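You operate a simulated robot arm through the tools that you are given. There is no shell and no other tool. Be economical: measure what you need, move in short steps, check, and stop when the job is done.

The job below is to be done with a simulated robot arm. You get a single attempt, and the scene is never put back.

## Task
Open nozzles 3 and 4, then dose twice into the long tray.
Fine: volume knob at 100 ml; all five tubes fill; then lower the rack to Low and put the clamp back on. What the tray catches is waste.

The check looks at the end state, three seconds after you hand in, the way a careful person would. Anything else that was tipped, shoved, dropped, spilled or broken makes it a failure.

## Robot
A 5-joint arm with a two-finger parallel gripper on a trunk, on a base that drives. Base frame: it is fixed to the floor where the robot stands at the start and does not move with it; the origin is under the middle of the robot, x ahead of it, y to its left, z up; the surface under the hand at the start is at about z = 950. Lengths are in mm, angles in degrees, forces in N, time in s.
It reaches about 1134 mm from its shoulder. Its first joint turns from -149.0 to 149.0 degrees. Places, roughly: clamp lever [600, -100, 800]; dose button [700, -400, 800]; doser frame [1200, -100, 1300]; doser height knob [600, 100, 800]; nozzle five valve [900, 200, 1300]; nozzle four valve [900, 100, 1300]; nozzle one valve [1100, -300, 1300]; nozzle three valve [1000, 0, 1300]; nozzle two valve [1000, -200, 1300]; once-twice switch [900, -400, 1700]; row five valve [1200, 300, 1400]; row four valve [1200, 200, 1400]; row one valve [1300, -200, 1500]; row three valve [1300, 100, 1500]; row two valve [1300, -100, 1500]; spill [4300, -6000, 0]. Payload 1.57 kg.
Tool frame: the origin (TCP) lies between the finger pads and is the grasp point; the fingertips stand 30 mm ahead of it; z points along the fingers, y is the line along which they close. The gripper opens to 110 mm. The fingers are 24 mm wide and 12 mm thick; the gripper's body (48 by 112 mm) begins 78 mm behind the TCP.
Orientation is told as [roll, pitch, yaw] about the base's x, y, z axes, in that order, counted from this pose: with the fingers straight down and closing along the base's y, the tool's x points along the base's -x, its y along +y and its z along -z.

## Interface
- The arm moves only by the tool servo_tool. Its argument "motion" is a list of rows, each a list of 3 entries, a list of its own where there are three numbers: the shift along the base's x, y, z in cm, then the turn, a rotation vector about the base's x, y, z in degrees, then the closure, from 0 (fully open) to 1 (shut). In form: [[[x, y, z], [rx, ry, rz], jaw], ...]. A call has 1 to 8 rows; each row is the pose to reach, as a shift and turn from the pose commanded when the call began. A row lasts 0.2 s, in which the tool goes at most 50 mm and 8.6 degrees; a call with a longer step from one row to the next is refused whole, and so is a gripper value outside its range. A pose out of reach is approached as far as the arm can. The call stops where the force on the tool passes 70 N (or 10 N more than at its start, if that is more) or the arm is blocked; 0.2 s more then pass. The fingers move at their own pace (about 153 mm/s each) and stop on an object; they squeeze with about 33 N. The grip force told is the motor's: it shows also when the fingers shut on nothing. Time passes only in rows, and 0.2 s behind the last, so rows that repeat a pose let the fingers close. The reply holds the time, the measured pose of the TCP, the force on the tool along the base axes, the opening and the grip force, in the units named above and with some noise, with the torque about the TCP (base axes, N m) and any sound that the robot's microphone picked up, and new pictures: "views" is both (left out), scene, wrist or none.
- Cameras (640 x 400 px; columns grow to the right, rows downward): "scene" is now at [32.3, 147.7, 1723]; the picture's right is [-0.34, -0.94, 0.00], its down [-0.62, 0.22, -0.76] and it looks along [0.71, -0.25, -0.65] (base axes); focal length 279 px, centre (320, 200). "wrist" rides on the gripper at [70, 16, -141] in the tool frame; the picture's right is [-0.23, 0.97, 0.00], its down [-0.86, -0.20, -0.48] and it looks along [-0.47, -0.11, 0.88] (tool axes); focal length 222 px, centre (320, 200). There is no depth. A picture from a camera that has moved, and an enlarged one, comes with that camera's place and axes in the base frame and with its lens.
- lift_body(by): slides the trunk up (or, below 0, down) by that many mm; the arm and the scene camera ride with it, the base frame stays. It gives what a move gives, with no picture.
- steer(legs): drives the robot by 1 to 6 legs, each [ahead, turn to the left] in mm and degrees, along the robot's own axes; the way and the turn of a leg run together, so that a leg with both is an arc; at most 1500 mm and 180 degrees a leg. The arm and the cameras ride along, it lands a little off, and it stops where it bumps. It gives what a move gives, and a new picture of the scene camera.
- head_to(pan, tilt): turns the head with the scene camera to pan (to the left, within 155 degrees either way) and tilt (down, from -29 to 69), counted from straight ahead of the robot. It gives what a move gives, and a new picture of the scene camera.
- zoom(camera, box): a new picture of the part [left, top, right, bottom] of that camera's present view, enlarged. The clock stands still meanwhile.
- finish_job(): hands the job in; it is judged then, once.

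Go step by step. Nothing tells you exact positions but the pictures and the camera data: compare them with the known pose of the tool, close in by small moves and look again before you grip or let go. The budget is 120 turns and 260 pictures, counting those below and the enlarged ones. Unless the task says otherwise, let go and move clear before handing in.

The tools are called after ">>>" as a command line: name --argument value ..., lists and objects as JSON in quotes. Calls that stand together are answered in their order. servo_tool: Moves the arm, as the interface text tells. Its arguments: {"type":"object","properties":{"motion":{"type":"array","items":{"type":"array"}},"views":{"type":"string","enum":["both","scene","wrist","none"]}},"required":["motion"]} The other tools are called the same way: lift_body (by) slides the trunk up or down; steer (legs) drives the base; head_to (pan, tilt) turns the head that bears the scene camera; zoom (camera, box) takes an enlarged picture of a part of a camera's view; finish_job () hands the job in.

At the start:

```text
time_s: 0.0
ee_pos: [677.2, -42.1, 998.7]
orientation: [0.0, 0.0, -0.5]
force: [0.3, 0.0, 0.5]
wrist_torque: [0.0, -0.01, -0.02]
gripper_width: 109.7
grasp_force: 0.1
trunk travel left (down, up): [-733.0, 237.0]
robot x, y, heading: [-0.2, 5.6, 0.0]
head pan, tilt: [-19.7, 40.8]
```

scene: 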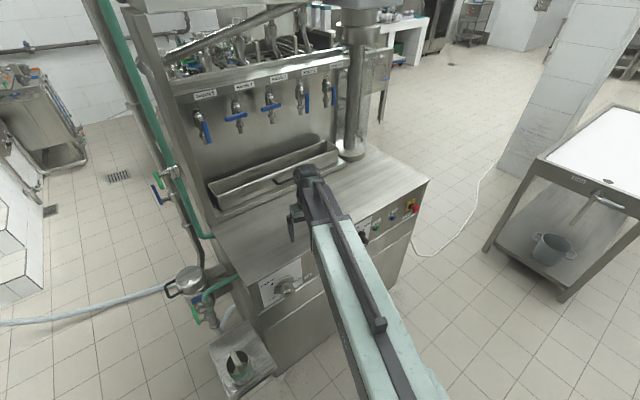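
wrist: 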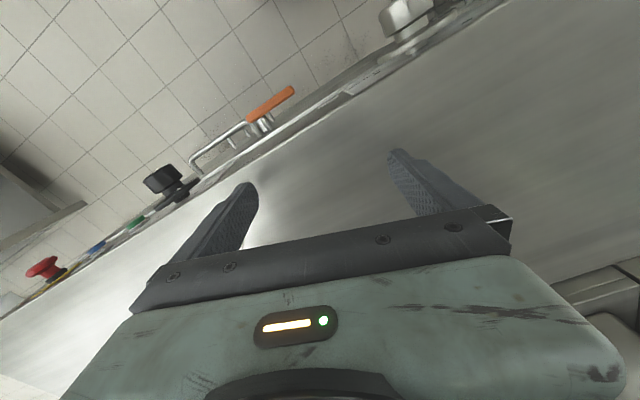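

I see a stainless doser with five blue-handled nozzle valves over a long tray, and knobs on the front edge. I'll zoom in on details before moving.

>>> zoom --camera "scene" --box '[160, 60, 380, 200]'

>>> zoom --camera "scene" --box '[240, 180, 440, 310]'

>>> head_to --pan -15 --tilt 10

```text
2.86 times, centred on (270, 130) of scene
camera zoom: at [32.3, 147.7, 1723.0], right [-0.34, -0.94, 0.0], down [-0.62, 0.22, -0.76], along [0.71, -0.25, -0.65], focal length 796 px, centre (463, 400)
```

zoom: 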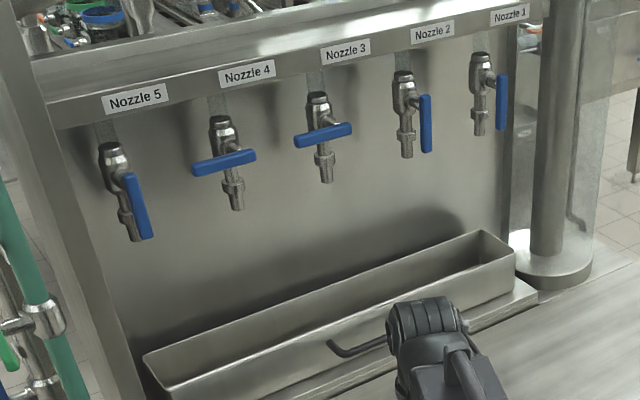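

```text
3.08 times, centred on (340, 245) of scene
camera zoom: at [32.3, 147.7, 1723.0], right [-0.34, -0.94, 0.0], down [-0.62, 0.22, -0.76], along [0.71, -0.25, -0.65], focal length 858 px, centre (258, 62)
```

zoom: 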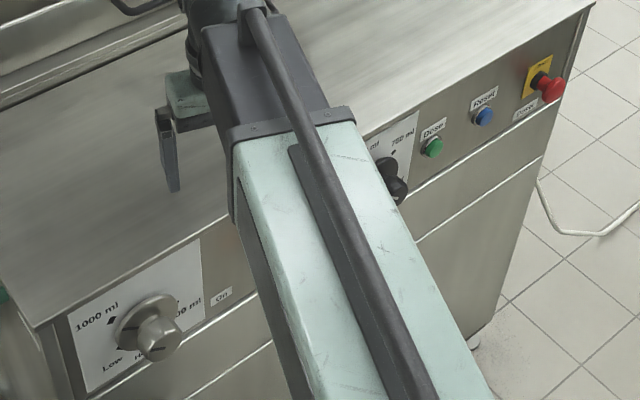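

```text
time_s: 1.0
ee_pos: [677.1, -40.7, 999.2]
orientation: [0.0, 0.0, -0.4]
force: [0.2, 0.3, 0.5]
wrist_torque: [-0.03, 0.01, 0.01]
gripper_width: 110.1
grasp_force: 0.2
trunk travel left (down, up): [-733.0, 237.0]
robot x, y, heading: [-4.2, 6.6, 0.3]
head pan, tilt: [-15.0, 10.0]
camera scene: at [42.6, 152.1, 1771.8], right [-0.26, -0.97, 0.0], down [-0.17, 0.04, -0.98], along [0.95, -0.25, -0.17], focal length 279 px, centre (320, 200)
```

scene: 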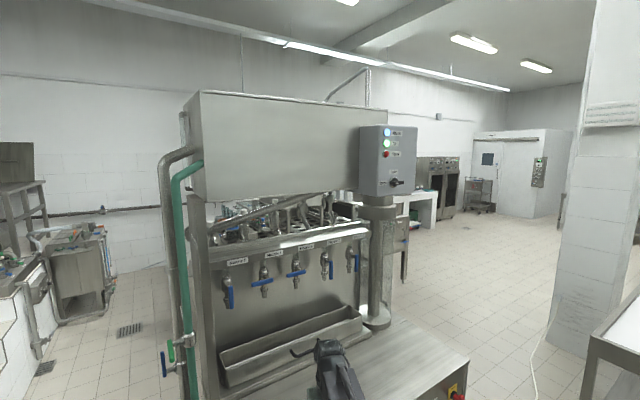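

Nozzles 3 and 4 have crossed handles (closed), and the others are in line (open). Next I look at the control box, the row valves and the knobs.

>>> zoom --camera "scene" --box '[350, 115, 430, 205]'

>>> zoom --camera "scene" --box '[190, 180, 390, 310]'

>>> head_to --pan -12 --tilt 55

```text
4.44 times, centred on (390, 160) of scene
camera zoom: at [42.6, 152.1, 1771.8], right [-0.26, -0.97, 0.0], down [-0.17, 0.04, -0.98], along [0.95, -0.25, -0.17], focal length 1239 px, centre (9, 378)
```

zoom: 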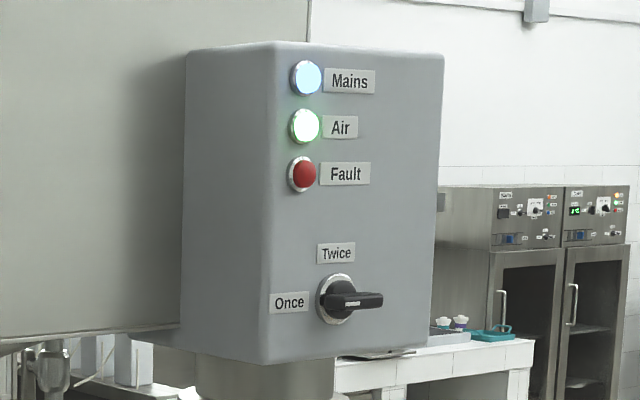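

```text
3.08 times, centred on (290, 245) of scene
camera zoom: at [42.6, 152.1, 1771.8], right [-0.26, -0.97, 0.0], down [-0.17, 0.04, -0.98], along [0.95, -0.25, -0.17], focal length 858 px, centre (412, 62)
```

zoom: 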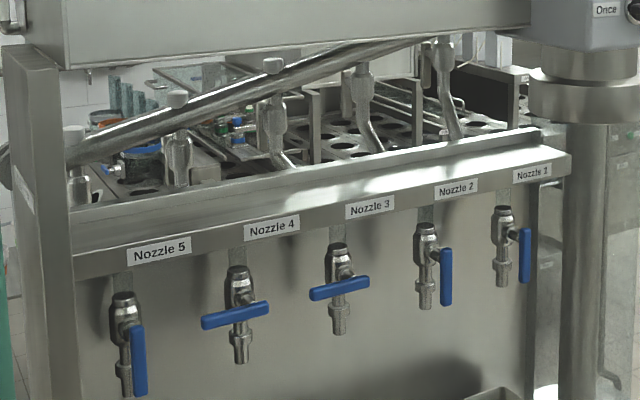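

```text
time_s: 2.1
ee_pos: [677.4, -40.7, 1001.1]
orientation: [0.0, 0.1, -0.4]
force: [0.0, 0.8, 0.3]
wrist_torque: [0.03, -0.04, 0.0]
gripper_width: 110.1
grasp_force: 0.0
trunk travel left (down, up): [-733.0, 237.0]
robot x, y, heading: [-1.4, 6.7, 0.3]
head pan, tilt: [-12.0, 55.0]
camera scene: at [23.4, 161.1, 1703.6], right [-0.21, -0.98, 0.0], down [-0.8, 0.17, -0.57], along [0.56, -0.12, -0.82], focal length 279 px, centre (320, 200)
```

scene: 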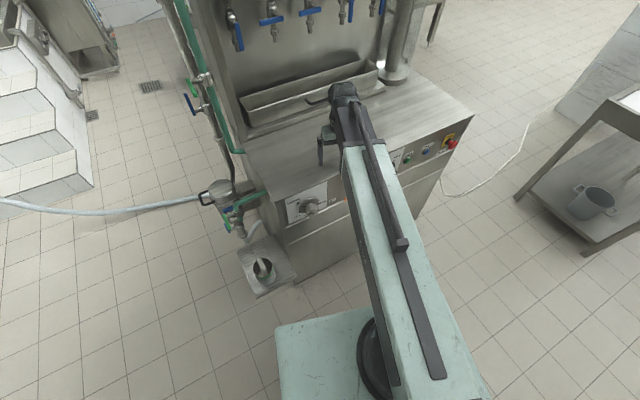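

The arm blocks the front panel. I'll back the base up a little for a clear look at it.

>>> steer --legs '[[-450, 0]]'

>>> head_to --pan -5 --tilt 42

>>> servo_tool --motion '[[[-2, -4.5, 0], [0, 0, 0], 0], [[-4, -9, 0], [0, 0, 0], 0], [[-6, -13.5, 0], [0, 0, 0], 0], [[-8, -18, 0], [0, 0, 0], 0], [[-10, -22, 0], [0, 0, 0], 0], [[-12, -26, 0], [0, 0, 0], 0], [[-14, -30, 0], [0, 0, 0], 0], [[-16, -34, 0], [0, 0, 0], 0]]'

```text
time_s: 4.2
ee_pos: [390.5, -47.3, 1000.5]
orientation: [0.0, 0.0, -0.9]
force: [-0.4, -1.1, -0.8]
wrist_torque: [0.0, 0.02, 0.02]
gripper_width: 109.9
grasp_force: 0.1
trunk travel left (down, up): [-733.0, 237.0]
robot x, y, heading: [-283.2, 6.3, -0.5]
head pan, tilt: [-12.0, 55.0]
stopped in leg 1: the robot was blocked; the commanded pose is now the measured one
camera scene: at [-262.6, 160.2, 1703.6], right [-0.21, -0.98, 0.0], down [-0.8, 0.18, -0.57], along [0.56, -0.12, -0.82], focal length 279 px, centre (320, 200)
```

scene: 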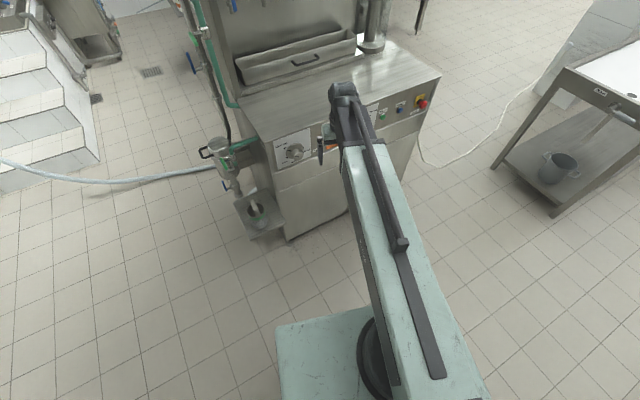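

```text
time_s: 4.9
ee_pos: [390.8, -46.7, 999.0]
orientation: [0.0, 0.0, -1.0]
force: [0.6, -0.6, -0.5]
wrist_torque: [-0.02, 0.01, 0.0]
gripper_width: 110.2
grasp_force: 0.1
trunk travel left (down, up): [-733.0, 237.0]
robot x, y, heading: [-283.0, 4.8, -0.4]
head pan, tilt: [-5.0, 42.0]
camera scene: at [-249.2, 167.9, 1721.2], right [-0.09, -1.0, 0.0], down [-0.67, 0.06, -0.74], along [0.74, -0.07, -0.67], focal length 279 px, centre (320, 200)
```

scene: 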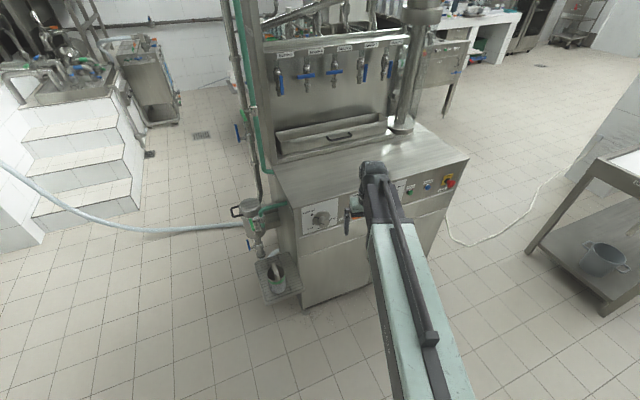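

```text
time_s: 6.7
ee_pos: [227.8, -388.5, 999.0]
orientation: [0.0, 0.0, -1.0]
force: [0.6, -0.5, -0.7]
wrist_torque: [0.0, 0.02, 0.01]
gripper_width: 109.9
grasp_force: 0.0
trunk travel left (down, up): [-733.0, 237.0]
robot x, y, heading: [-290.4, 4.7, -0.5]
head pan, tilt: [-5.0, 42.0]
camera scene: at [-249.3, 167.8, 1721.3], right [-0.09, -1.0, 0.0], down [-0.67, 0.06, -0.74], along [0.74, -0.07, -0.67], focal length 279 px, centre (320, 200)
camera wrist: at [158.4, -371.8, 1141.8], right [0.24, 0.97, 0.0], down [0.85, -0.21, 0.48], along [0.46, -0.12, -0.88], focal length 222 px, centre (320, 200)
```

scene: 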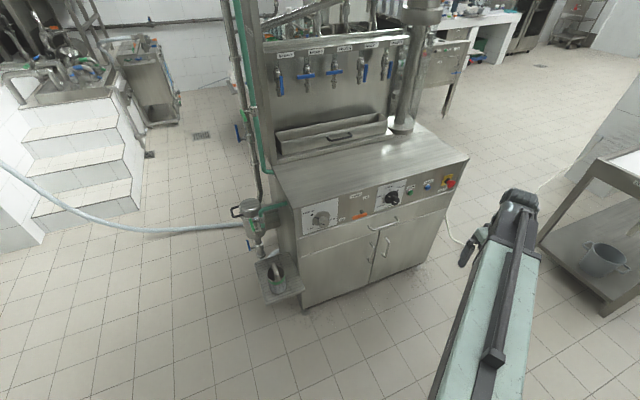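
wrist: 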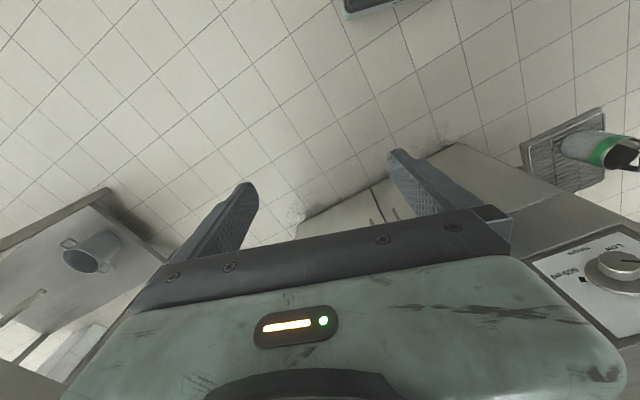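

Clear view of the front panel now; zooming in on it.

>>> zoom --camera "scene" --box '[290, 165, 470, 277]'

>>> zoom --camera "scene" --box '[295, 190, 375, 240]'

>>> zoom --camera "scene" --box '[365, 165, 465, 227]'

>>> zoom --camera "scene" --box '[250, 20, 450, 160]'

>>> head_to --pan 0 --tilt 15

```text
3.56 times, centred on (380, 221) of scene
camera zoom: at [-249.3, 167.8, 1721.3], right [-0.09, -1.0, 0.0], down [-0.67, 0.06, -0.74], along [0.74, -0.07, -0.67], focal length 991 px, centre (107, 125)
```

zoom: 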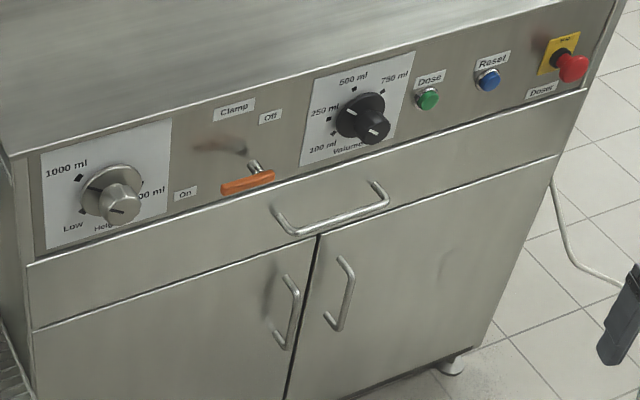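

```text
8.00 times, centred on (335, 215) of scene
camera zoom: at [-249.3, 167.8, 1721.3], right [-0.09, -1.0, 0.0], down [-0.67, 0.06, -0.74], along [0.74, -0.07, -0.67], focal length 2230 px, centre (200, 80)
```

zoom: 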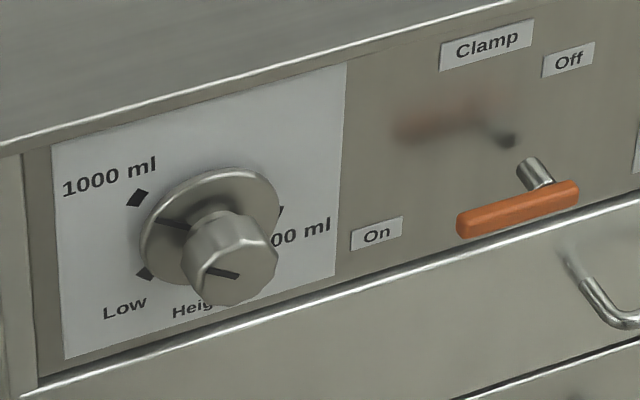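

```text
6.40 times, centred on (415, 196) of scene
camera zoom: at [-249.3, 167.8, 1721.3], right [-0.09, -1.0, 0.0], down [-0.67, 0.06, -0.74], along [0.74, -0.07, -0.67], focal length 1784 px, centre (-288, 226)
```

zoom: 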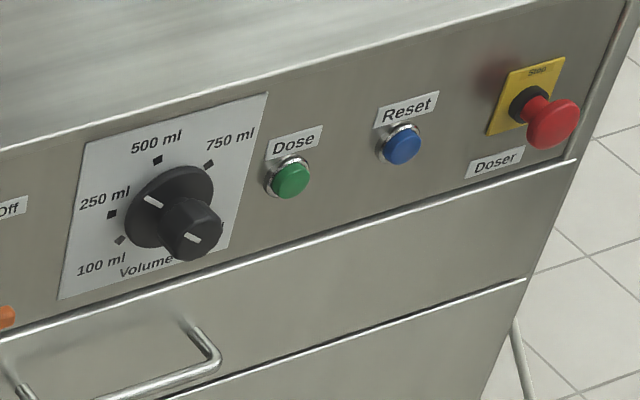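

```text
2.86 times, centred on (350, 90) of scene
camera zoom: at [-249.3, 167.8, 1721.3], right [-0.09, -1.0, 0.0], down [-0.67, 0.06, -0.74], along [0.74, -0.07, -0.67], focal length 796 px, centre (234, 514)
```

zoom: 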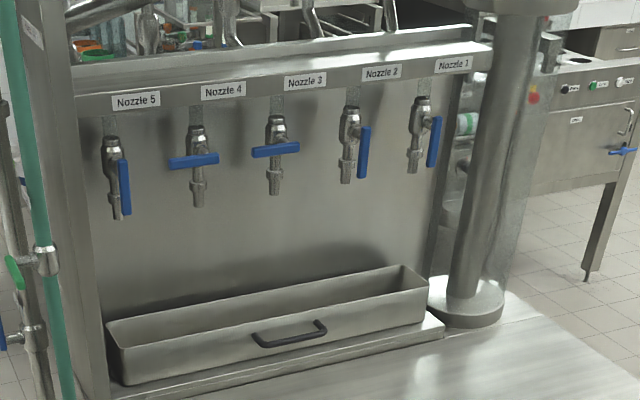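

```text
time_s: 7.7
ee_pos: [227.8, -387.7, 998.3]
orientation: [0.1, -0.1, -0.9]
force: [0.1, -0.2, 0.3]
wrist_torque: [-0.05, -0.01, 0.03]
gripper_width: 110.2
grasp_force: 0.0
trunk travel left (down, up): [-733.0, 237.0]
robot x, y, heading: [-288.5, 3.9, -0.6]
head pan, tilt: [0.0, 15.0]
camera scene: at [-239.1, 175.1, 1763.7], right [-0.01, -1.0, 0.0], down [-0.26, 0.0, -0.97], along [0.97, -0.01, -0.26], focal length 279 px, centre (320, 200)
```

scene: 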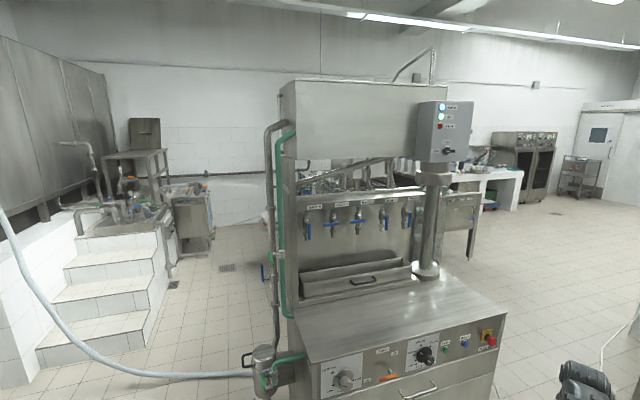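

Panel findings: clamp lever seems On, height knob seems at 1000 ml, and volume is near 250 ml. I'll raise the trunk for a view of the row valves and the switch.

>>> lift_body --by 235

>>> zoom --camera "scene" --box '[400, 100, 480, 200]'

>>> zoom --camera "scene" --box '[280, 150, 440, 250]'

```text
time_s: 10.1
ee_pos: [228.5, -387.8, 1235.8]
orientation: [0.0, 0.0, -1.0]
force: [0.5, 0.2, -0.2]
wrist_torque: [-0.03, 0.02, 0.03]
gripper_width: 109.9
grasp_force: 0.0
trunk travel left (down, up): [-968.0, 2.0]
robot x, y, heading: [-288.6, 4.5, -0.3]
head pan, tilt: [0.0, 15.0]
```

```text
4.00 times, centred on (440, 150) of scene
camera zoom: at [-239.0, 175.1, 1998.7], right [-0.01, -1.0, 0.0], down [-0.26, 0.0, -0.97], along [0.97, -0.01, -0.26], focal length 1115 px, centre (-160, 400)
```

zoom: 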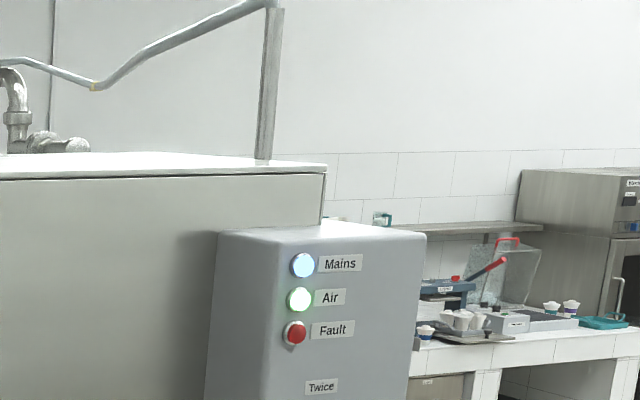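

```text
4.00 times, centred on (360, 200) of scene
camera zoom: at [-239.0, 175.1, 1998.7], right [-0.01, -1.0, 0.0], down [-0.26, 0.0, -0.97], along [0.97, -0.01, -0.26], focal length 1115 px, centre (160, 200)
```

zoom: 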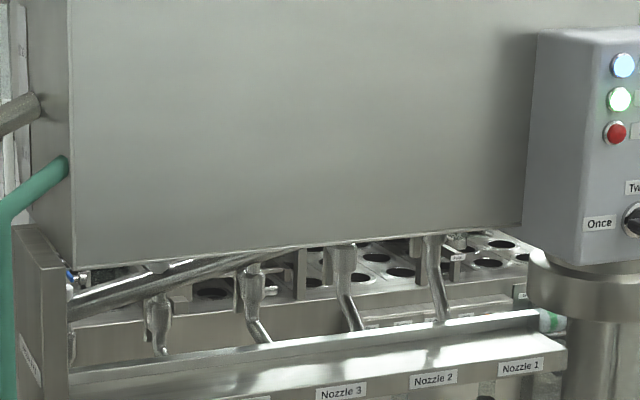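

The tank hides the row valves from above, so I'll lower the trunk to look under it.

>>> lift_body --by -430

>>> zoom --camera "scene" --box '[260, 80, 460, 205]'

>>> zoom --camera "scene" --box '[400, 50, 500, 150]'

```text
refused: -430 is not a number from -400 to 400
```

```text
3.20 times, centred on (360, 142) of scene
camera zoom: at [-239.0, 175.1, 1998.7], right [-0.01, -1.0, 0.0], down [-0.26, 0.0, -0.97], along [0.97, -0.01, -0.26], focal length 892 px, centre (192, 384)
```

zoom: 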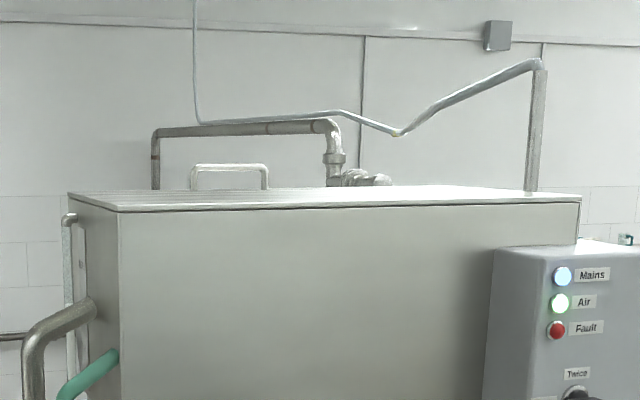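

```text
4.00 times, centred on (450, 100) of scene
camera zoom: at [-239.0, 175.1, 1998.7], right [-0.01, -1.0, 0.0], down [-0.26, 0.0, -0.97], along [0.97, -0.01, -0.26], focal length 1115 px, centre (-200, 600)
```

zoom: 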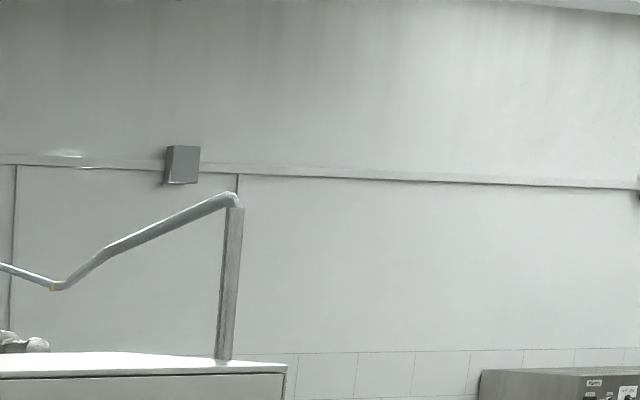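

Retrying in an allowed step.

>>> lift_body --by -400

>>> head_to --pan -5 --tilt 5

```text
time_s: 13.9
ee_pos: [227.1, -388.2, 833.6]
orientation: [0.0, 0.0, -0.9]
force: [0.1, -0.6, 0.3]
wrist_torque: [0.01, 0.02, 0.0]
gripper_width: 109.9
grasp_force: 0.1
trunk travel left (down, up): [-568.0, 402.0]
robot x, y, heading: [-291.0, 2.2, -0.3]
head pan, tilt: [0.0, 15.0]
```

```text
time_s: 14.7
ee_pos: [227.6, -387.4, 834.4]
orientation: [0.0, 0.0, -1.0]
force: [0.3, 0.2, 0.3]
wrist_torque: [0.02, 0.02, 0.0]
gripper_width: 110.3
grasp_force: 0.1
trunk travel left (down, up): [-568.0, 402.0]
robot x, y, heading: [-289.4, 3.8, -0.6]
head pan, tilt: [-5.0, 5.0]
camera scene: at [-241.0, 167.1, 1614.9], right [-0.09, -1.0, 0.0], down [-0.09, 0.01, -1.0], along [0.99, -0.09, -0.09], focal length 279 px, centre (320, 200)
```

scene: 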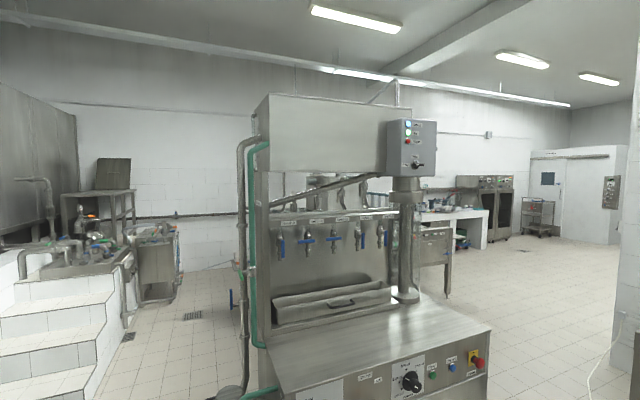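

>>> zoom --camera "scene" --box '[380, 110, 450, 185]'

>>> zoom --camera "scene" --box '[255, 165, 400, 255]'

>>> zoom --camera "scene" --box '[380, 340, 500, 400]'

```text
5.33 times, centred on (415, 148) of scene
camera zoom: at [-241.0, 167.1, 1614.9], right [-0.09, -1.0, 0.0], down [-0.09, 0.01, -1.0], along [0.99, -0.09, -0.09], focal length 1487 px, centre (-187, 480)
```

zoom: 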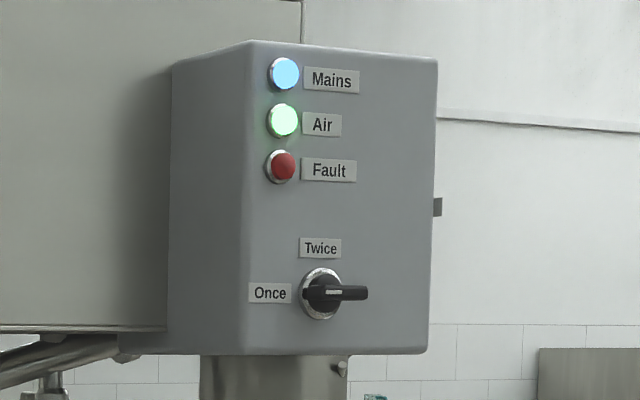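

```text
4.41 times, centred on (328, 210) of scene
camera zoom: at [-241.0, 167.1, 1614.9], right [-0.09, -1.0, 0.0], down [-0.09, 0.01, -1.0], along [0.99, -0.09, -0.09], focal length 1230 px, centre (287, 156)
```

zoom: 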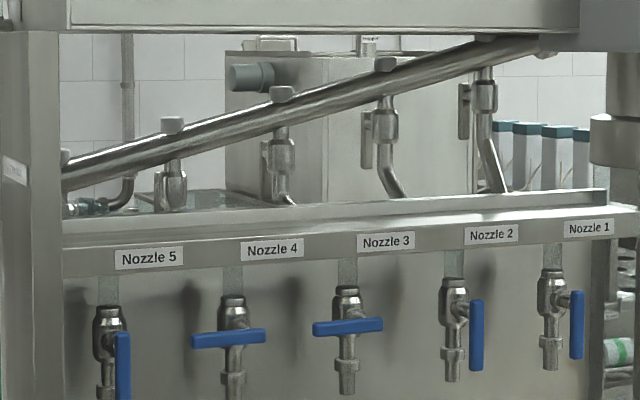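

```text
5.33 times, centred on (440, 370) of scene
camera zoom: at [-241.0, 167.1, 1614.9], right [-0.09, -1.0, 0.0], down [-0.09, 0.01, -1.0], along [0.99, -0.09, -0.09], focal length 1487 px, centre (-320, -707)
```

zoom: 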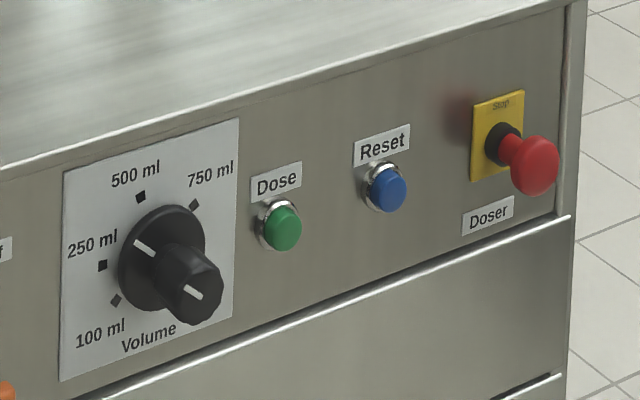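

The row valves look in line (open), the switch is at Once, and nozzles 3 and 4 are closed. The machine is turned about 20° to the left, so I'll raise the arm and drive to face it squarely near nozzles 3 and 4.

>>> lift_body --by 350

>>> steer --legs '[[0, -40.5], [430, 0], [0, 60]]'

```text
time_s: 18.1
ee_pos: [227.7, -387.7, 1185.5]
orientation: [0.0, 0.0, -0.9]
force: [-0.3, 0.4, -0.6]
wrist_torque: [-0.01, -0.01, -0.01]
gripper_width: 109.8
grasp_force: 0.1
trunk travel left (down, up): [-918.0, 52.0]
robot x, y, heading: [-287.8, 4.0, -0.5]
head pan, tilt: [-5.0, 5.0]
```

```text
time_s: 25.3
ee_pos: [657.8, -462.4, 1184.3]
orientation: [0.0, 0.1, 19.6]
force: [0.2, -0.4, -0.4]
wrist_torque: [0.0, -0.03, -0.02]
gripper_width: 109.9
grasp_force: 0.1
trunk travel left (down, up): [-918.0, 52.0]
robot x, y, heading: [45.3, -279.5, 19.6]
head pan, tilt: [-5.0, 5.0]
camera scene: at [29.4, -117.4, 1965.2], right [0.25, -0.97, 0.0], down [-0.08, -0.02, -1.0], along [0.96, 0.25, -0.09], focal length 279 px, centre (320, 200)
```

scene: 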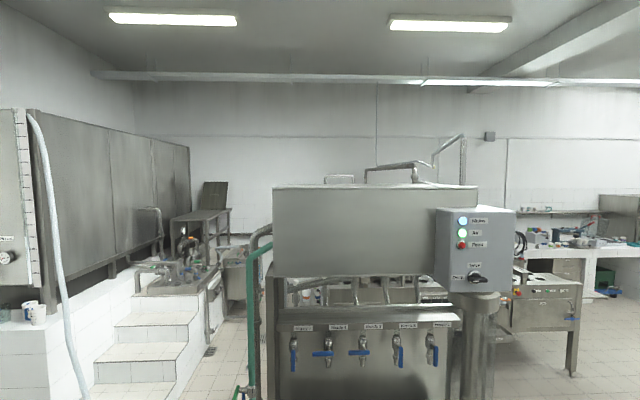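

I'm squarely facing the machine. Now I swing the arm to nozzle 4's azimuth, staying well back, then pitch the tool up.

>>> servo_tool --motion '[[[-0.3, 4.5, 1.5], [0, 0, 0], 0], [[-0.6, 9, 3], [0, 0, 0], 0], [[-1, 13.5, 4.5], [0, 0, 0], 0], [[-1.4, 18, 6], [0, 0, 0], 0], [[-1.8, 22.5, 7.5], [0, 0, 0], 0], [[-2.2, 27, 9], [0, 0, 0], 0], [[-2.5, 31.5, 10.5], [0, 0, 0], 0], [[-2.7, 36, 12], [0, 0, 0], 0]]' --views "none"

>>> servo_tool --motion '[[[-0.1, 4, 1], [0, 0, 2], 0], [[-0.1, 8, 2], [0, 0, 4], 0]]' --views "none"

>>> servo_tool --motion '[[[0, 0, 0], [3.4, -7.8, 0], 0], [[0, 0, 0], [6.8, -15.5, 0], 0], [[0, 0, 0], [10.1, -23.3, 0], 0], [[0, 0, 0], [13.5, -31, 0], 0], [[0, 0, 0], [16.9, -38.8, 0], 0], [[0, 0, 0], [20.3, -46.5, 0], 0], [[0, 0, 0], [23.6, -54, 0], 0], [[0, 0, 0], [26.7, -61, 0], 0]]'

```text
time_s: 27.1
ee_pos: [636.8, -101.8, 1184.5]
orientation: [0.0, 0.0, 19.6]
force: [0.5, 0.6, -0.7]
wrist_torque: [0.0, 0.04, 0.02]
gripper_width: 110.0
grasp_force: 0.0
out of reach, approached as far as the arm can: row 1, 2, 3, 4, 5, 6, 7, 8
trunk travel left (down, up): [-918.0, 52.0]
robot x, y, heading: [40.7, -283.0, 19.9]
head pan, tilt: [-5.0, 5.0]
```

```text
time_s: 27.7
ee_pos: [633.4, -20.6, 1184.6]
orientation: [0.1, 0.0, 23.6]
force: [-0.4, 0.4, 0.5]
wrist_torque: [0.01, -0.03, 0.0]
gripper_width: 110.0
grasp_force: 0.1
out of reach, approached as far as the arm can: row 1, 2
trunk travel left (down, up): [-918.0, 52.0]
robot x, y, heading: [44.1, -281.3, 19.6]
head pan, tilt: [-5.0, 5.0]
```

```text
time_s: 29.5
ee_pos: [764.8, 38.8, 1327.7]
orientation: [0.0, -66.4, 23.6]
force: [0.2, 0.2, 0.7]
wrist_torque: [-0.02, -0.04, 0.01]
gripper_width: 109.9
grasp_force: 0.1
out of reach, approached as far as the arm can: row 2, 3, 4, 5, 6, 7, 8
trunk travel left (down, up): [-918.0, 52.0]
robot x, y, heading: [38.7, -283.3, 20.0]
head pan, tilt: [-5.0, 5.0]
camera scene: at [30.1, -115.5, 1965.0], right [0.25, -0.97, 0.0], down [-0.08, -0.02, -1.0], along [0.96, 0.25, -0.09], focal length 279 px, centre (320, 200)
camera wrist: at [614.2, -9.9, 1320.8], right [-0.31, 0.93, 0.21], down [-0.01, -0.22, 0.98], along [0.95, 0.3, 0.07], focal length 222 px, centre (320, 200)
```

scene: 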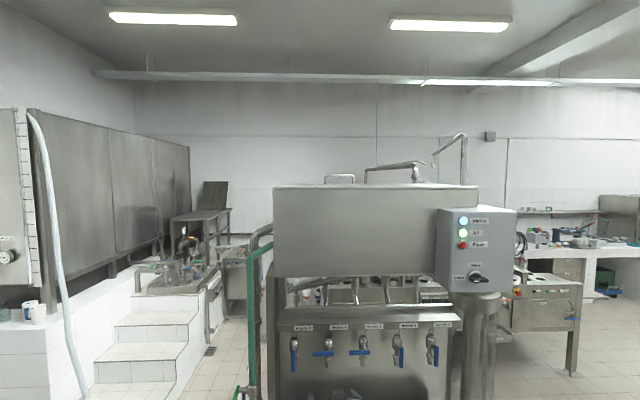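
wrist: 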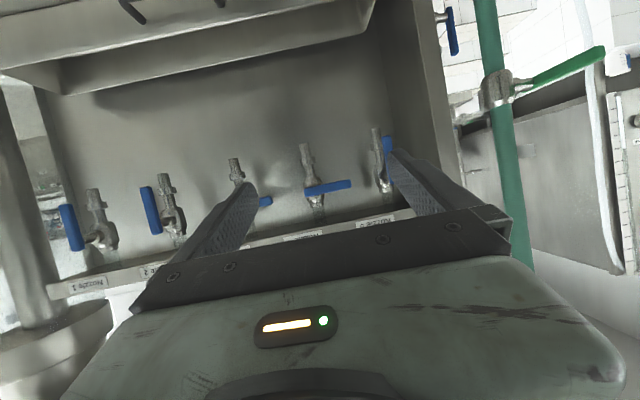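

The tool now points forward, and two views put nozzle 4's handle at about (954, 116, 1328). Zooming the wrist view tells me how the handles pivot.

>>> zoom --camera "wrist" --box '[130, 110, 430, 260]'

>>> zoom --camera "scene" --box '[270, 310, 470, 400]'

>>> servo_tool --motion '[[[0, 0, 0], [0, 0, 0], 0]]' --views "none"

```text
2.13 times, centred on (280, 185) of wrist
camera zoom: at [614.2, -9.9, 1320.8], right [-0.31, 0.93, 0.21], down [-0.01, -0.22, 0.98], along [0.95, 0.3, 0.07], focal length 474 px, centre (405, 232)
```

zoom: 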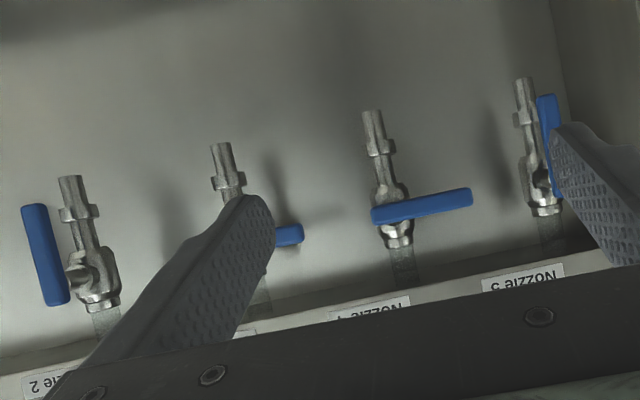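

```text
3.20 times, centred on (370, 355) of scene
camera zoom: at [30.1, -115.5, 1965.0], right [0.25, -0.97, 0.0], down [-0.08, -0.02, -1.0], along [0.96, 0.25, -0.09], focal length 892 px, centre (160, -296)
```

zoom: 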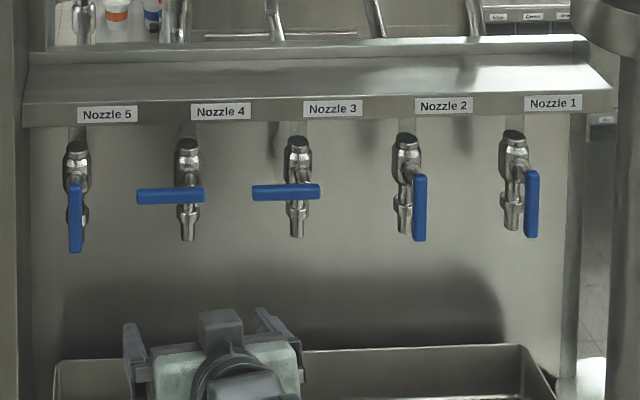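

```text
time_s: 29.9
ee_pos: [763.3, 38.4, 1325.9]
orientation: [0.0, -66.2, 23.6]
force: [-0.4, -0.3, 0.0]
wrist_torque: [0.03, -0.03, 0.03]
gripper_width: 110.1
grasp_force: 0.0
trunk travel left (down, up): [-918.0, 52.0]
robot x, y, heading: [38.4, -285.7, 19.7]
head pan, tilt: [-5.0, 5.0]
```

The levers pivot at their right end: pointing left is closed, pointing down is open. I'll level the tool, then spin it so the fingers close vertically and narrow the opening.

>>> servo_tool --motion '[[[1, 0.4, 0], [3.2, -7.3, 0], 0.2], [[2, 0.9, 0], [6.4, -14.6, 0], 0.4], [[3, 1.3, 0.2], [9.5, -21.7, 0], 0.5]]' --views "none"

>>> servo_tool --motion '[[[0, 0, 0], [7.8, 3.4, 0], 0.5], [[0, 0, 0], [15.5, 6.8, 0], 0.5], [[0, 0, 0], [23.3, 10.2, 0], 0.5], [[0, 0, 0], [31, 13.6, 0], 0.5], [[0, 0, 0], [38.8, 17, 0], 0.5], [[0, 0, 0], [46.5, 20.4, 0], 0.5], [[0, 0, 0], [54, 23.6, 0], 0.5], [[0, 0, 0], [61, 26.7, 0], 0.5]]' --views "none"

>>> servo_tool --motion '[[[1, 0.4, 0], [7.8, 3.4, 0], 0.55], [[2, 0.9, 0], [15.5, 6.8, 0], 0.55], [[3, 1.3, 0], [21.5, 9.4, 0], 0.55]]'

```text
time_s: 30.7
ee_pos: [794.4, 49.2, 1419.0]
orientation: [12.8, -89.1, 10.7]
force: [0.0, 0.4, 0.1]
wrist_torque: [-0.01, -0.01, -0.02]
gripper_width: 55.1
grasp_force: 0.0
out of reach, approached as far as the arm can: row 1, 2, 3
trunk travel left (down, up): [-918.0, 52.0]
robot x, y, heading: [44.6, -283.2, 19.5]
head pan, tilt: [-5.0, 5.0]
```

```text
time_s: 32.5
ee_pos: [793.2, 52.3, 1423.1]
orientation: [90.0, -23.4, -66.7]
force: [-0.4, -0.9, 0.0]
wrist_torque: [0.02, 0.02, 0.02]
gripper_width: 54.8
grasp_force: 0.0
out of reach, approached as far as the arm can: row 1, 2, 3
trunk travel left (down, up): [-918.0, 52.0]
robot x, y, heading: [44.0, -282.2, 19.8]
head pan, tilt: [-5.0, 5.0]
```

```text
time_s: 33.3
ee_pos: [824.5, 64.4, 1421.0]
orientation: [89.9, 0.1, -66.7]
force: [0.0, -0.1, 0.0]
wrist_torque: [0.0, -0.03, -0.02]
gripper_width: 49.7
grasp_force: 0.1
trunk travel left (down, up): [-918.0, 52.0]
robot x, y, heading: [46.0, -281.2, 19.8]
head pan, tilt: [-5.0, 5.0]
camera scene: at [30.3, -115.4, 1965.0], right [0.25, -0.97, 0.0], down [-0.08, -0.02, -1.0], along [0.96, 0.25, -0.09], focal length 279 px, centre (320, 200)
camera wrist: at [667.4, 72.2, 1439.5], right [0.09, -0.21, 0.97], down [-0.1, -0.97, -0.2], along [0.99, -0.08, -0.11], focal length 222 px, centre (320, 200)
```

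scene: 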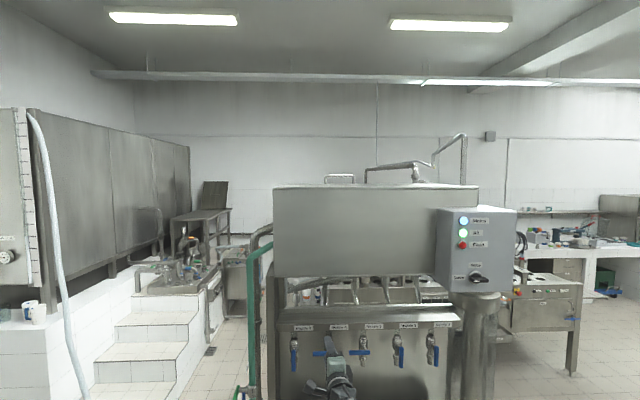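
wrist: 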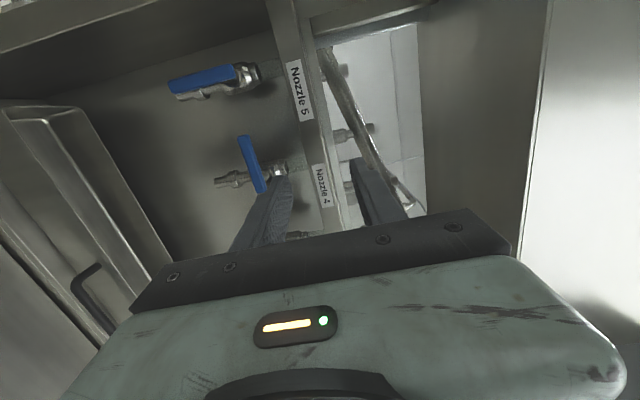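

The handle position is confirmed at about (954, 114, 1329). I lower the trunk so the gripper is level with it.

>>> lift_body --by -92

>>> servo_tool --motion '[[[2, 0.8, 0], [0, 0, 0], 0.55], [[4, 1.6, 0], [0, 0, 0], 0.55]]'

```text
time_s: 34.5
ee_pos: [823.1, 64.9, 1329.4]
orientation: [89.8, 0.1, -66.6]
force: [-0.1, -0.4, -0.2]
wrist_torque: [0.01, -0.02, 0.0]
gripper_width: 49.5
grasp_force: 0.0
trunk travel left (down, up): [-826.0, 144.0]
robot x, y, heading: [42.1, -283.2, 19.7]
head pan, tilt: [-5.0, 5.0]
```

```text
time_s: 35.1
ee_pos: [864.6, 80.9, 1330.0]
orientation: [89.7, 0.0, -66.7]
force: [0.0, -0.8, 0.4]
wrist_torque: [0.0, -0.02, 0.03]
gripper_width: 49.6
grasp_force: 0.0
trunk travel left (down, up): [-826.0, 144.0]
robot x, y, heading: [42.7, -285.5, 19.8]
head pan, tilt: [-5.0, 5.0]
camera scene: at [30.5, -115.3, 1873.0], right [0.25, -0.97, 0.0], down [-0.08, -0.02, -1.0], along [0.96, 0.25, -0.09], focal length 279 px, centre (320, 200)
camera wrist: at [707.7, 88.5, 1347.4], right [0.09, -0.21, 0.97], down [-0.1, -0.97, -0.2], along [0.99, -0.08, -0.11], focal length 222 px, centre (320, 200)
```

scene: 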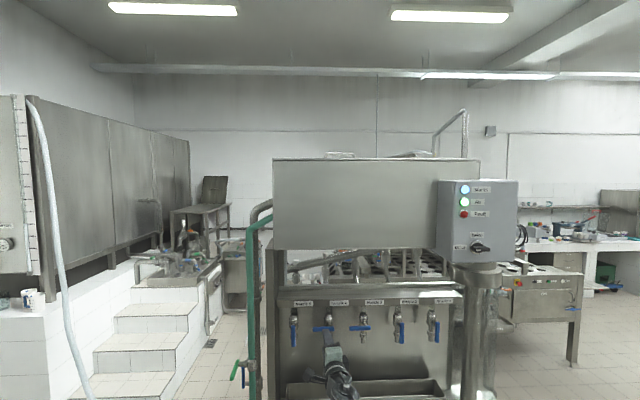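
wrist: 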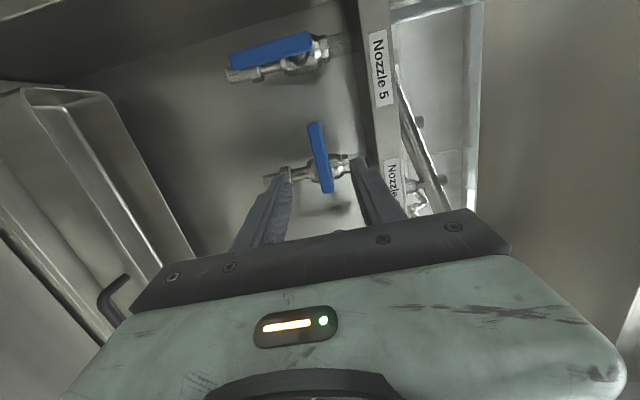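

The handle sits between the fingers, with its pivot at about (963, 87). I advance onto it.

>>> servo_tool --motion '[[[2.5, 0.8, 0], [0, 0, 0], 0.55], [[5, 1.7, 0], [0, 0, 0], 0.55], [[7.2, 2.5, 0], [0, 0, 0], 0.55]]' --views "wrist"

```text
time_s: 35.9
ee_pos: [936.4, 106.4, 1329.6]
orientation: [89.8, 0.2, -66.6]
force: [0.6, -0.7, -0.8]
wrist_torque: [0.01, -0.02, 0.02]
gripper_width: 49.3
grasp_force: 0.1
trunk travel left (down, up): [-826.0, 144.0]
robot x, y, heading: [40.5, -282.8, 19.9]
head pan, tilt: [-5.0, 5.0]
camera wrist: at [779.1, 113.4, 1347.3], right [0.09, -0.21, 0.97], down [-0.1, -0.97, -0.2], along [0.99, -0.08, -0.11], focal length 222 px, centre (320, 200)
```

wrist: 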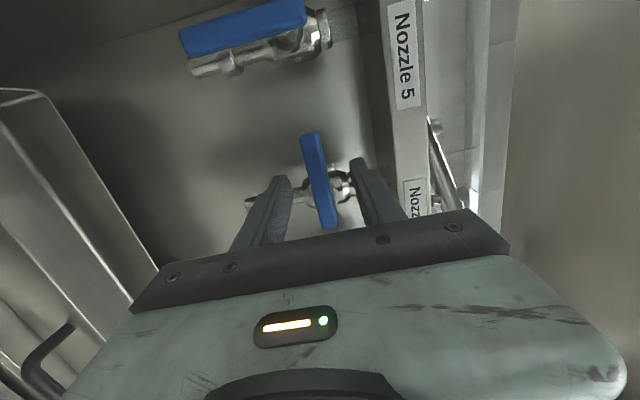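

The fingertips straddle the handle. Closing on it.

>>> servo_tool --motion '[[[0.3, 0.1, 0], [0, 0, 0], 0.8], [[0.3, 0.1, 0], [0, 0, 0], 1], [[0.3, 0.1, 0], [0, 0, 0], 1]]' --views "wrist"

```text
time_s: 36.7
ee_pos: [939.5, 107.1, 1329.3]
orientation: [89.8, 0.2, -66.6]
force: [0.6, 0.6, 1.1]
wrist_torque: [-0.07, -0.16, 0.07]
gripper_width: 14.9
grasp_force: 30.9
trunk travel left (down, up): [-826.0, 144.0]
robot x, y, heading: [41.1, -285.8, 19.8]
head pan, tilt: [-5.0, 5.0]
camera wrist: at [782.5, 114.4, 1347.5], right [0.09, -0.21, 0.97], down [-0.1, -0.97, -0.2], along [0.99, -0.08, -0.11], focal length 222 px, centre (320, 200)
```

wrist: 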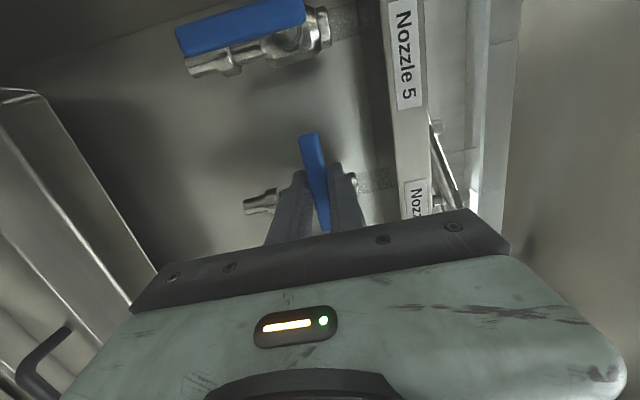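

Gripped, with the opening at 15 mm. I now turn the lever from left to down, following an arc about its pivot.

>>> servo_tool --motion '[[[0.01, -0.02, -0.38], [-7.3, -3.2, 0], 1], [[0.04, -0.1, -0.74], [-14.7, -6.4, 0], 1], [[0.08, -0.22, -1.1], [-22, -9.6, 0], 1], [[0.14, -0.39, -1.43], [-29.3, -12.8, 0], 1], [[0.22, -0.59, -1.74], [-36.7, -16, 0], 1], [[0.3, -0.84, -2.01], [-44, -19.2, 0], 1], [[0.4, -1.12, -2.24], [-51.3, -22.3, 0], 1], [[0.5, -1.42, -2.43], [-58.7, -25.5, 0], 1]]' --views "wrist"

```text
time_s: 38.5
ee_pos: [951.0, 91.4, 1325.9]
orientation: [89.4, -59.0, -66.5]
force: [16.2, -24.9, -38.8]
wrist_torque: [0.08, 0.56, -0.34]
gripper_width: 15.3
grasp_force: 31.3
out of reach, approached as far as the arm can: row 1, 2, 3, 4, 5, 6, 7, 8
trunk travel left (down, up): [-826.0, 144.0]
robot x, y, heading: [41.4, -286.7, 19.9]
head pan, tilt: [-5.0, 5.0]
camera wrist: at [802.0, 81.4, 1276.2], right [-0.27, 0.66, 0.7], down [-0.2, -0.75, 0.63], along [0.94, 0.03, 0.34], focal length 222 px, centre (320, 200)
```

wrist: 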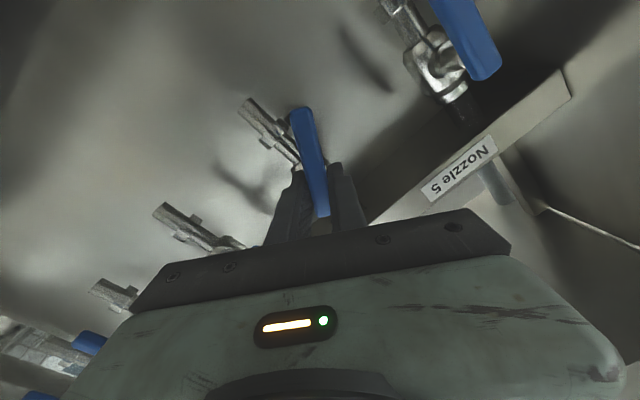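

The lever has turned about 60°, but the arm hits a limit and can't go lower. The trunk can lower it, so I use that to complete the arc.

>>> lift_body --by -20

>>> servo_tool --motion '[[[0.05, -0.15, 0], [-7.3, -3.2, 0], 1], [[0.1, -0.35, 0], [-14.7, -6.4, 0], 1], [[0.2, -0.55, 0], [-22, -9.6, 0], 1], [[0.25, -0.65, 0], [-27, -11.8, 0], 1]]' --views "wrist"

```text
time_s: 39.2
ee_pos: [939.9, 94.8, 1312.3]
orientation: [89.6, -59.4, -66.6]
force: [-0.2, -2.4, 13.3]
wrist_torque: [0.08, -0.51, -0.62]
gripper_width: 15.8
grasp_force: 31.2
trunk travel left (down, up): [-806.0, 164.0]
robot x, y, heading: [44.5, -284.9, 19.9]
head pan, tilt: [-5.0, 5.0]
```

```text
time_s: 40.2
ee_pos: [946.1, 85.6, 1310.6]
orientation: [86.8, -88.8, -63.8]
force: [-6.2, -9.8, -10.9]
wrist_torque: [0.04, 0.36, -0.4]
gripper_width: 15.4
grasp_force: 31.3
trunk travel left (down, up): [-806.0, 164.0]
robot x, y, heading: [39.5, -282.6, 19.8]
head pan, tilt: [-5.0, 5.0]
camera wrist: at [809.9, 47.1, 1242.0], right [-0.38, 0.89, 0.25], down [-0.35, -0.39, 0.85], along [0.85, 0.23, 0.46], focal length 222 px, centre (320, 200)
```

wrist: 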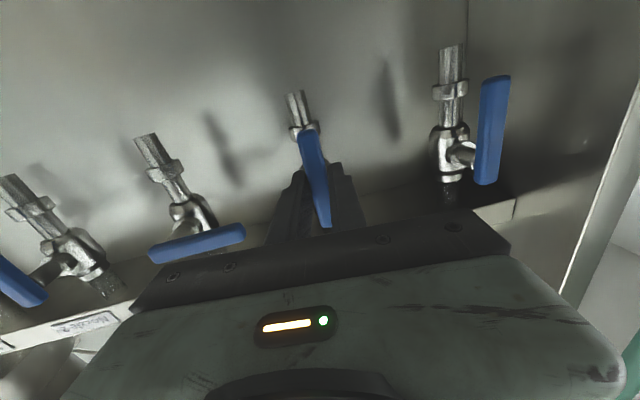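

The lever is nearly in line, but still looks about 10° short relative to its body. I turn a bit further.

>>> servo_tool --motion '[[[0.05, -0.15, 0], [-5.5, -2.4, 0], 1], [[0.1, -0.3, 0], [-11, -4.8, 0], 1]]' --views "wrist"

```text
time_s: 40.8
ee_pos: [948.1, 86.1, 1310.8]
orientation: [-89.6, -79.2, 112.9]
force: [1.4, 0.2, 1.1]
wrist_torque: [1.1, 0.31, -0.43]
gripper_width: 20.3
grasp_force: 33.1
trunk travel left (down, up): [-806.0, 164.0]
robot x, y, heading: [39.6, -283.1, 19.8]
head pan, tilt: [-5.0, 5.0]
camera wrist: at [816.3, 32.5, 1240.0], right [-0.39, 0.92, 0.04], down [-0.42, -0.22, 0.88], along [0.82, 0.33, 0.48], focal length 222 px, centre (320, 200)
```

wrist: 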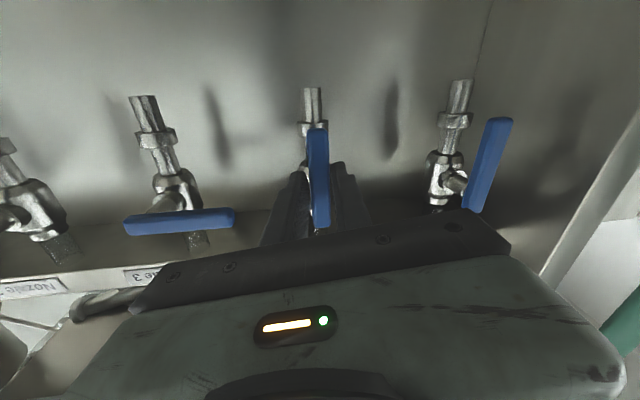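

The lever hit its stop, as the torque rise and widened fingers show, so nozzle 4 is open. I release and back off.

>>> servo_tool --motion '[[[0, 0, 0], [0, 0, 0], 0.6], [[0, 0, 0], [0, 0, 0], 0.55], [[-3.6, -1.6, 0], [0, 0, 0], 0.55], [[-7.2, -3.1, 0], [0, 0, 0], 0.55], [[-9, -3.9, 0], [0, 0, 0], 0.55]]'

```text
time_s: 42.0
ee_pos: [857.9, 45.8, 1310.6]
orientation: [-90.6, -79.2, 113.8]
force: [-0.8, 0.2, -0.1]
wrist_torque: [-0.02, -0.02, -0.04]
gripper_width: 49.8
grasp_force: 0.1
trunk travel left (down, up): [-806.0, 164.0]
robot x, y, heading: [43.0, -284.2, 19.6]
head pan, tilt: [-5.0, 5.0]
camera scene: at [30.0, -115.5, 1853.0], right [0.25, -0.97, 0.0], down [-0.08, -0.02, -1.0], along [0.96, 0.25, -0.09], focal length 279 px, centre (320, 200)
camera wrist: at [727.1, -7.0, 1240.2], right [-0.39, 0.92, 0.04], down [-0.43, -0.22, 0.88], along [0.81, 0.33, 0.48], focal length 222 px, centre (320, 200)
```

scene: 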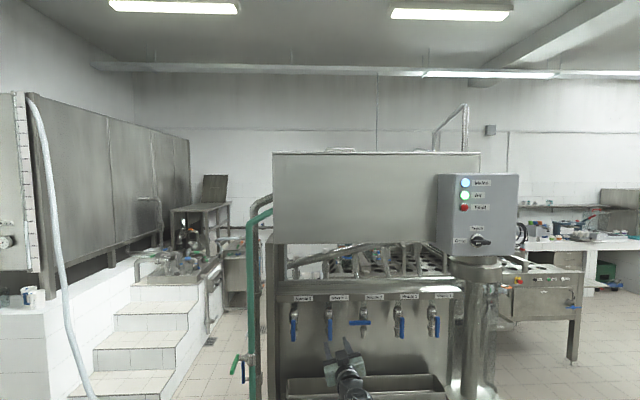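
wrist: 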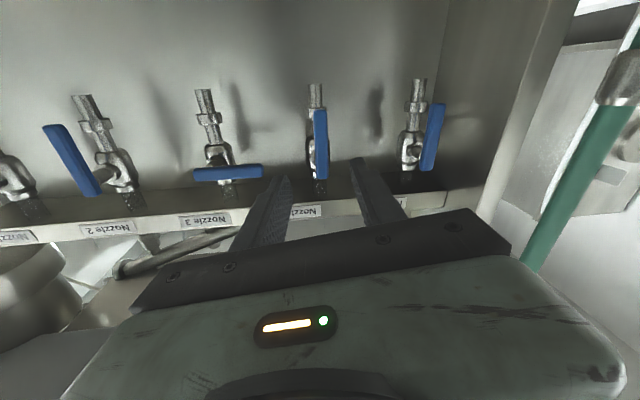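

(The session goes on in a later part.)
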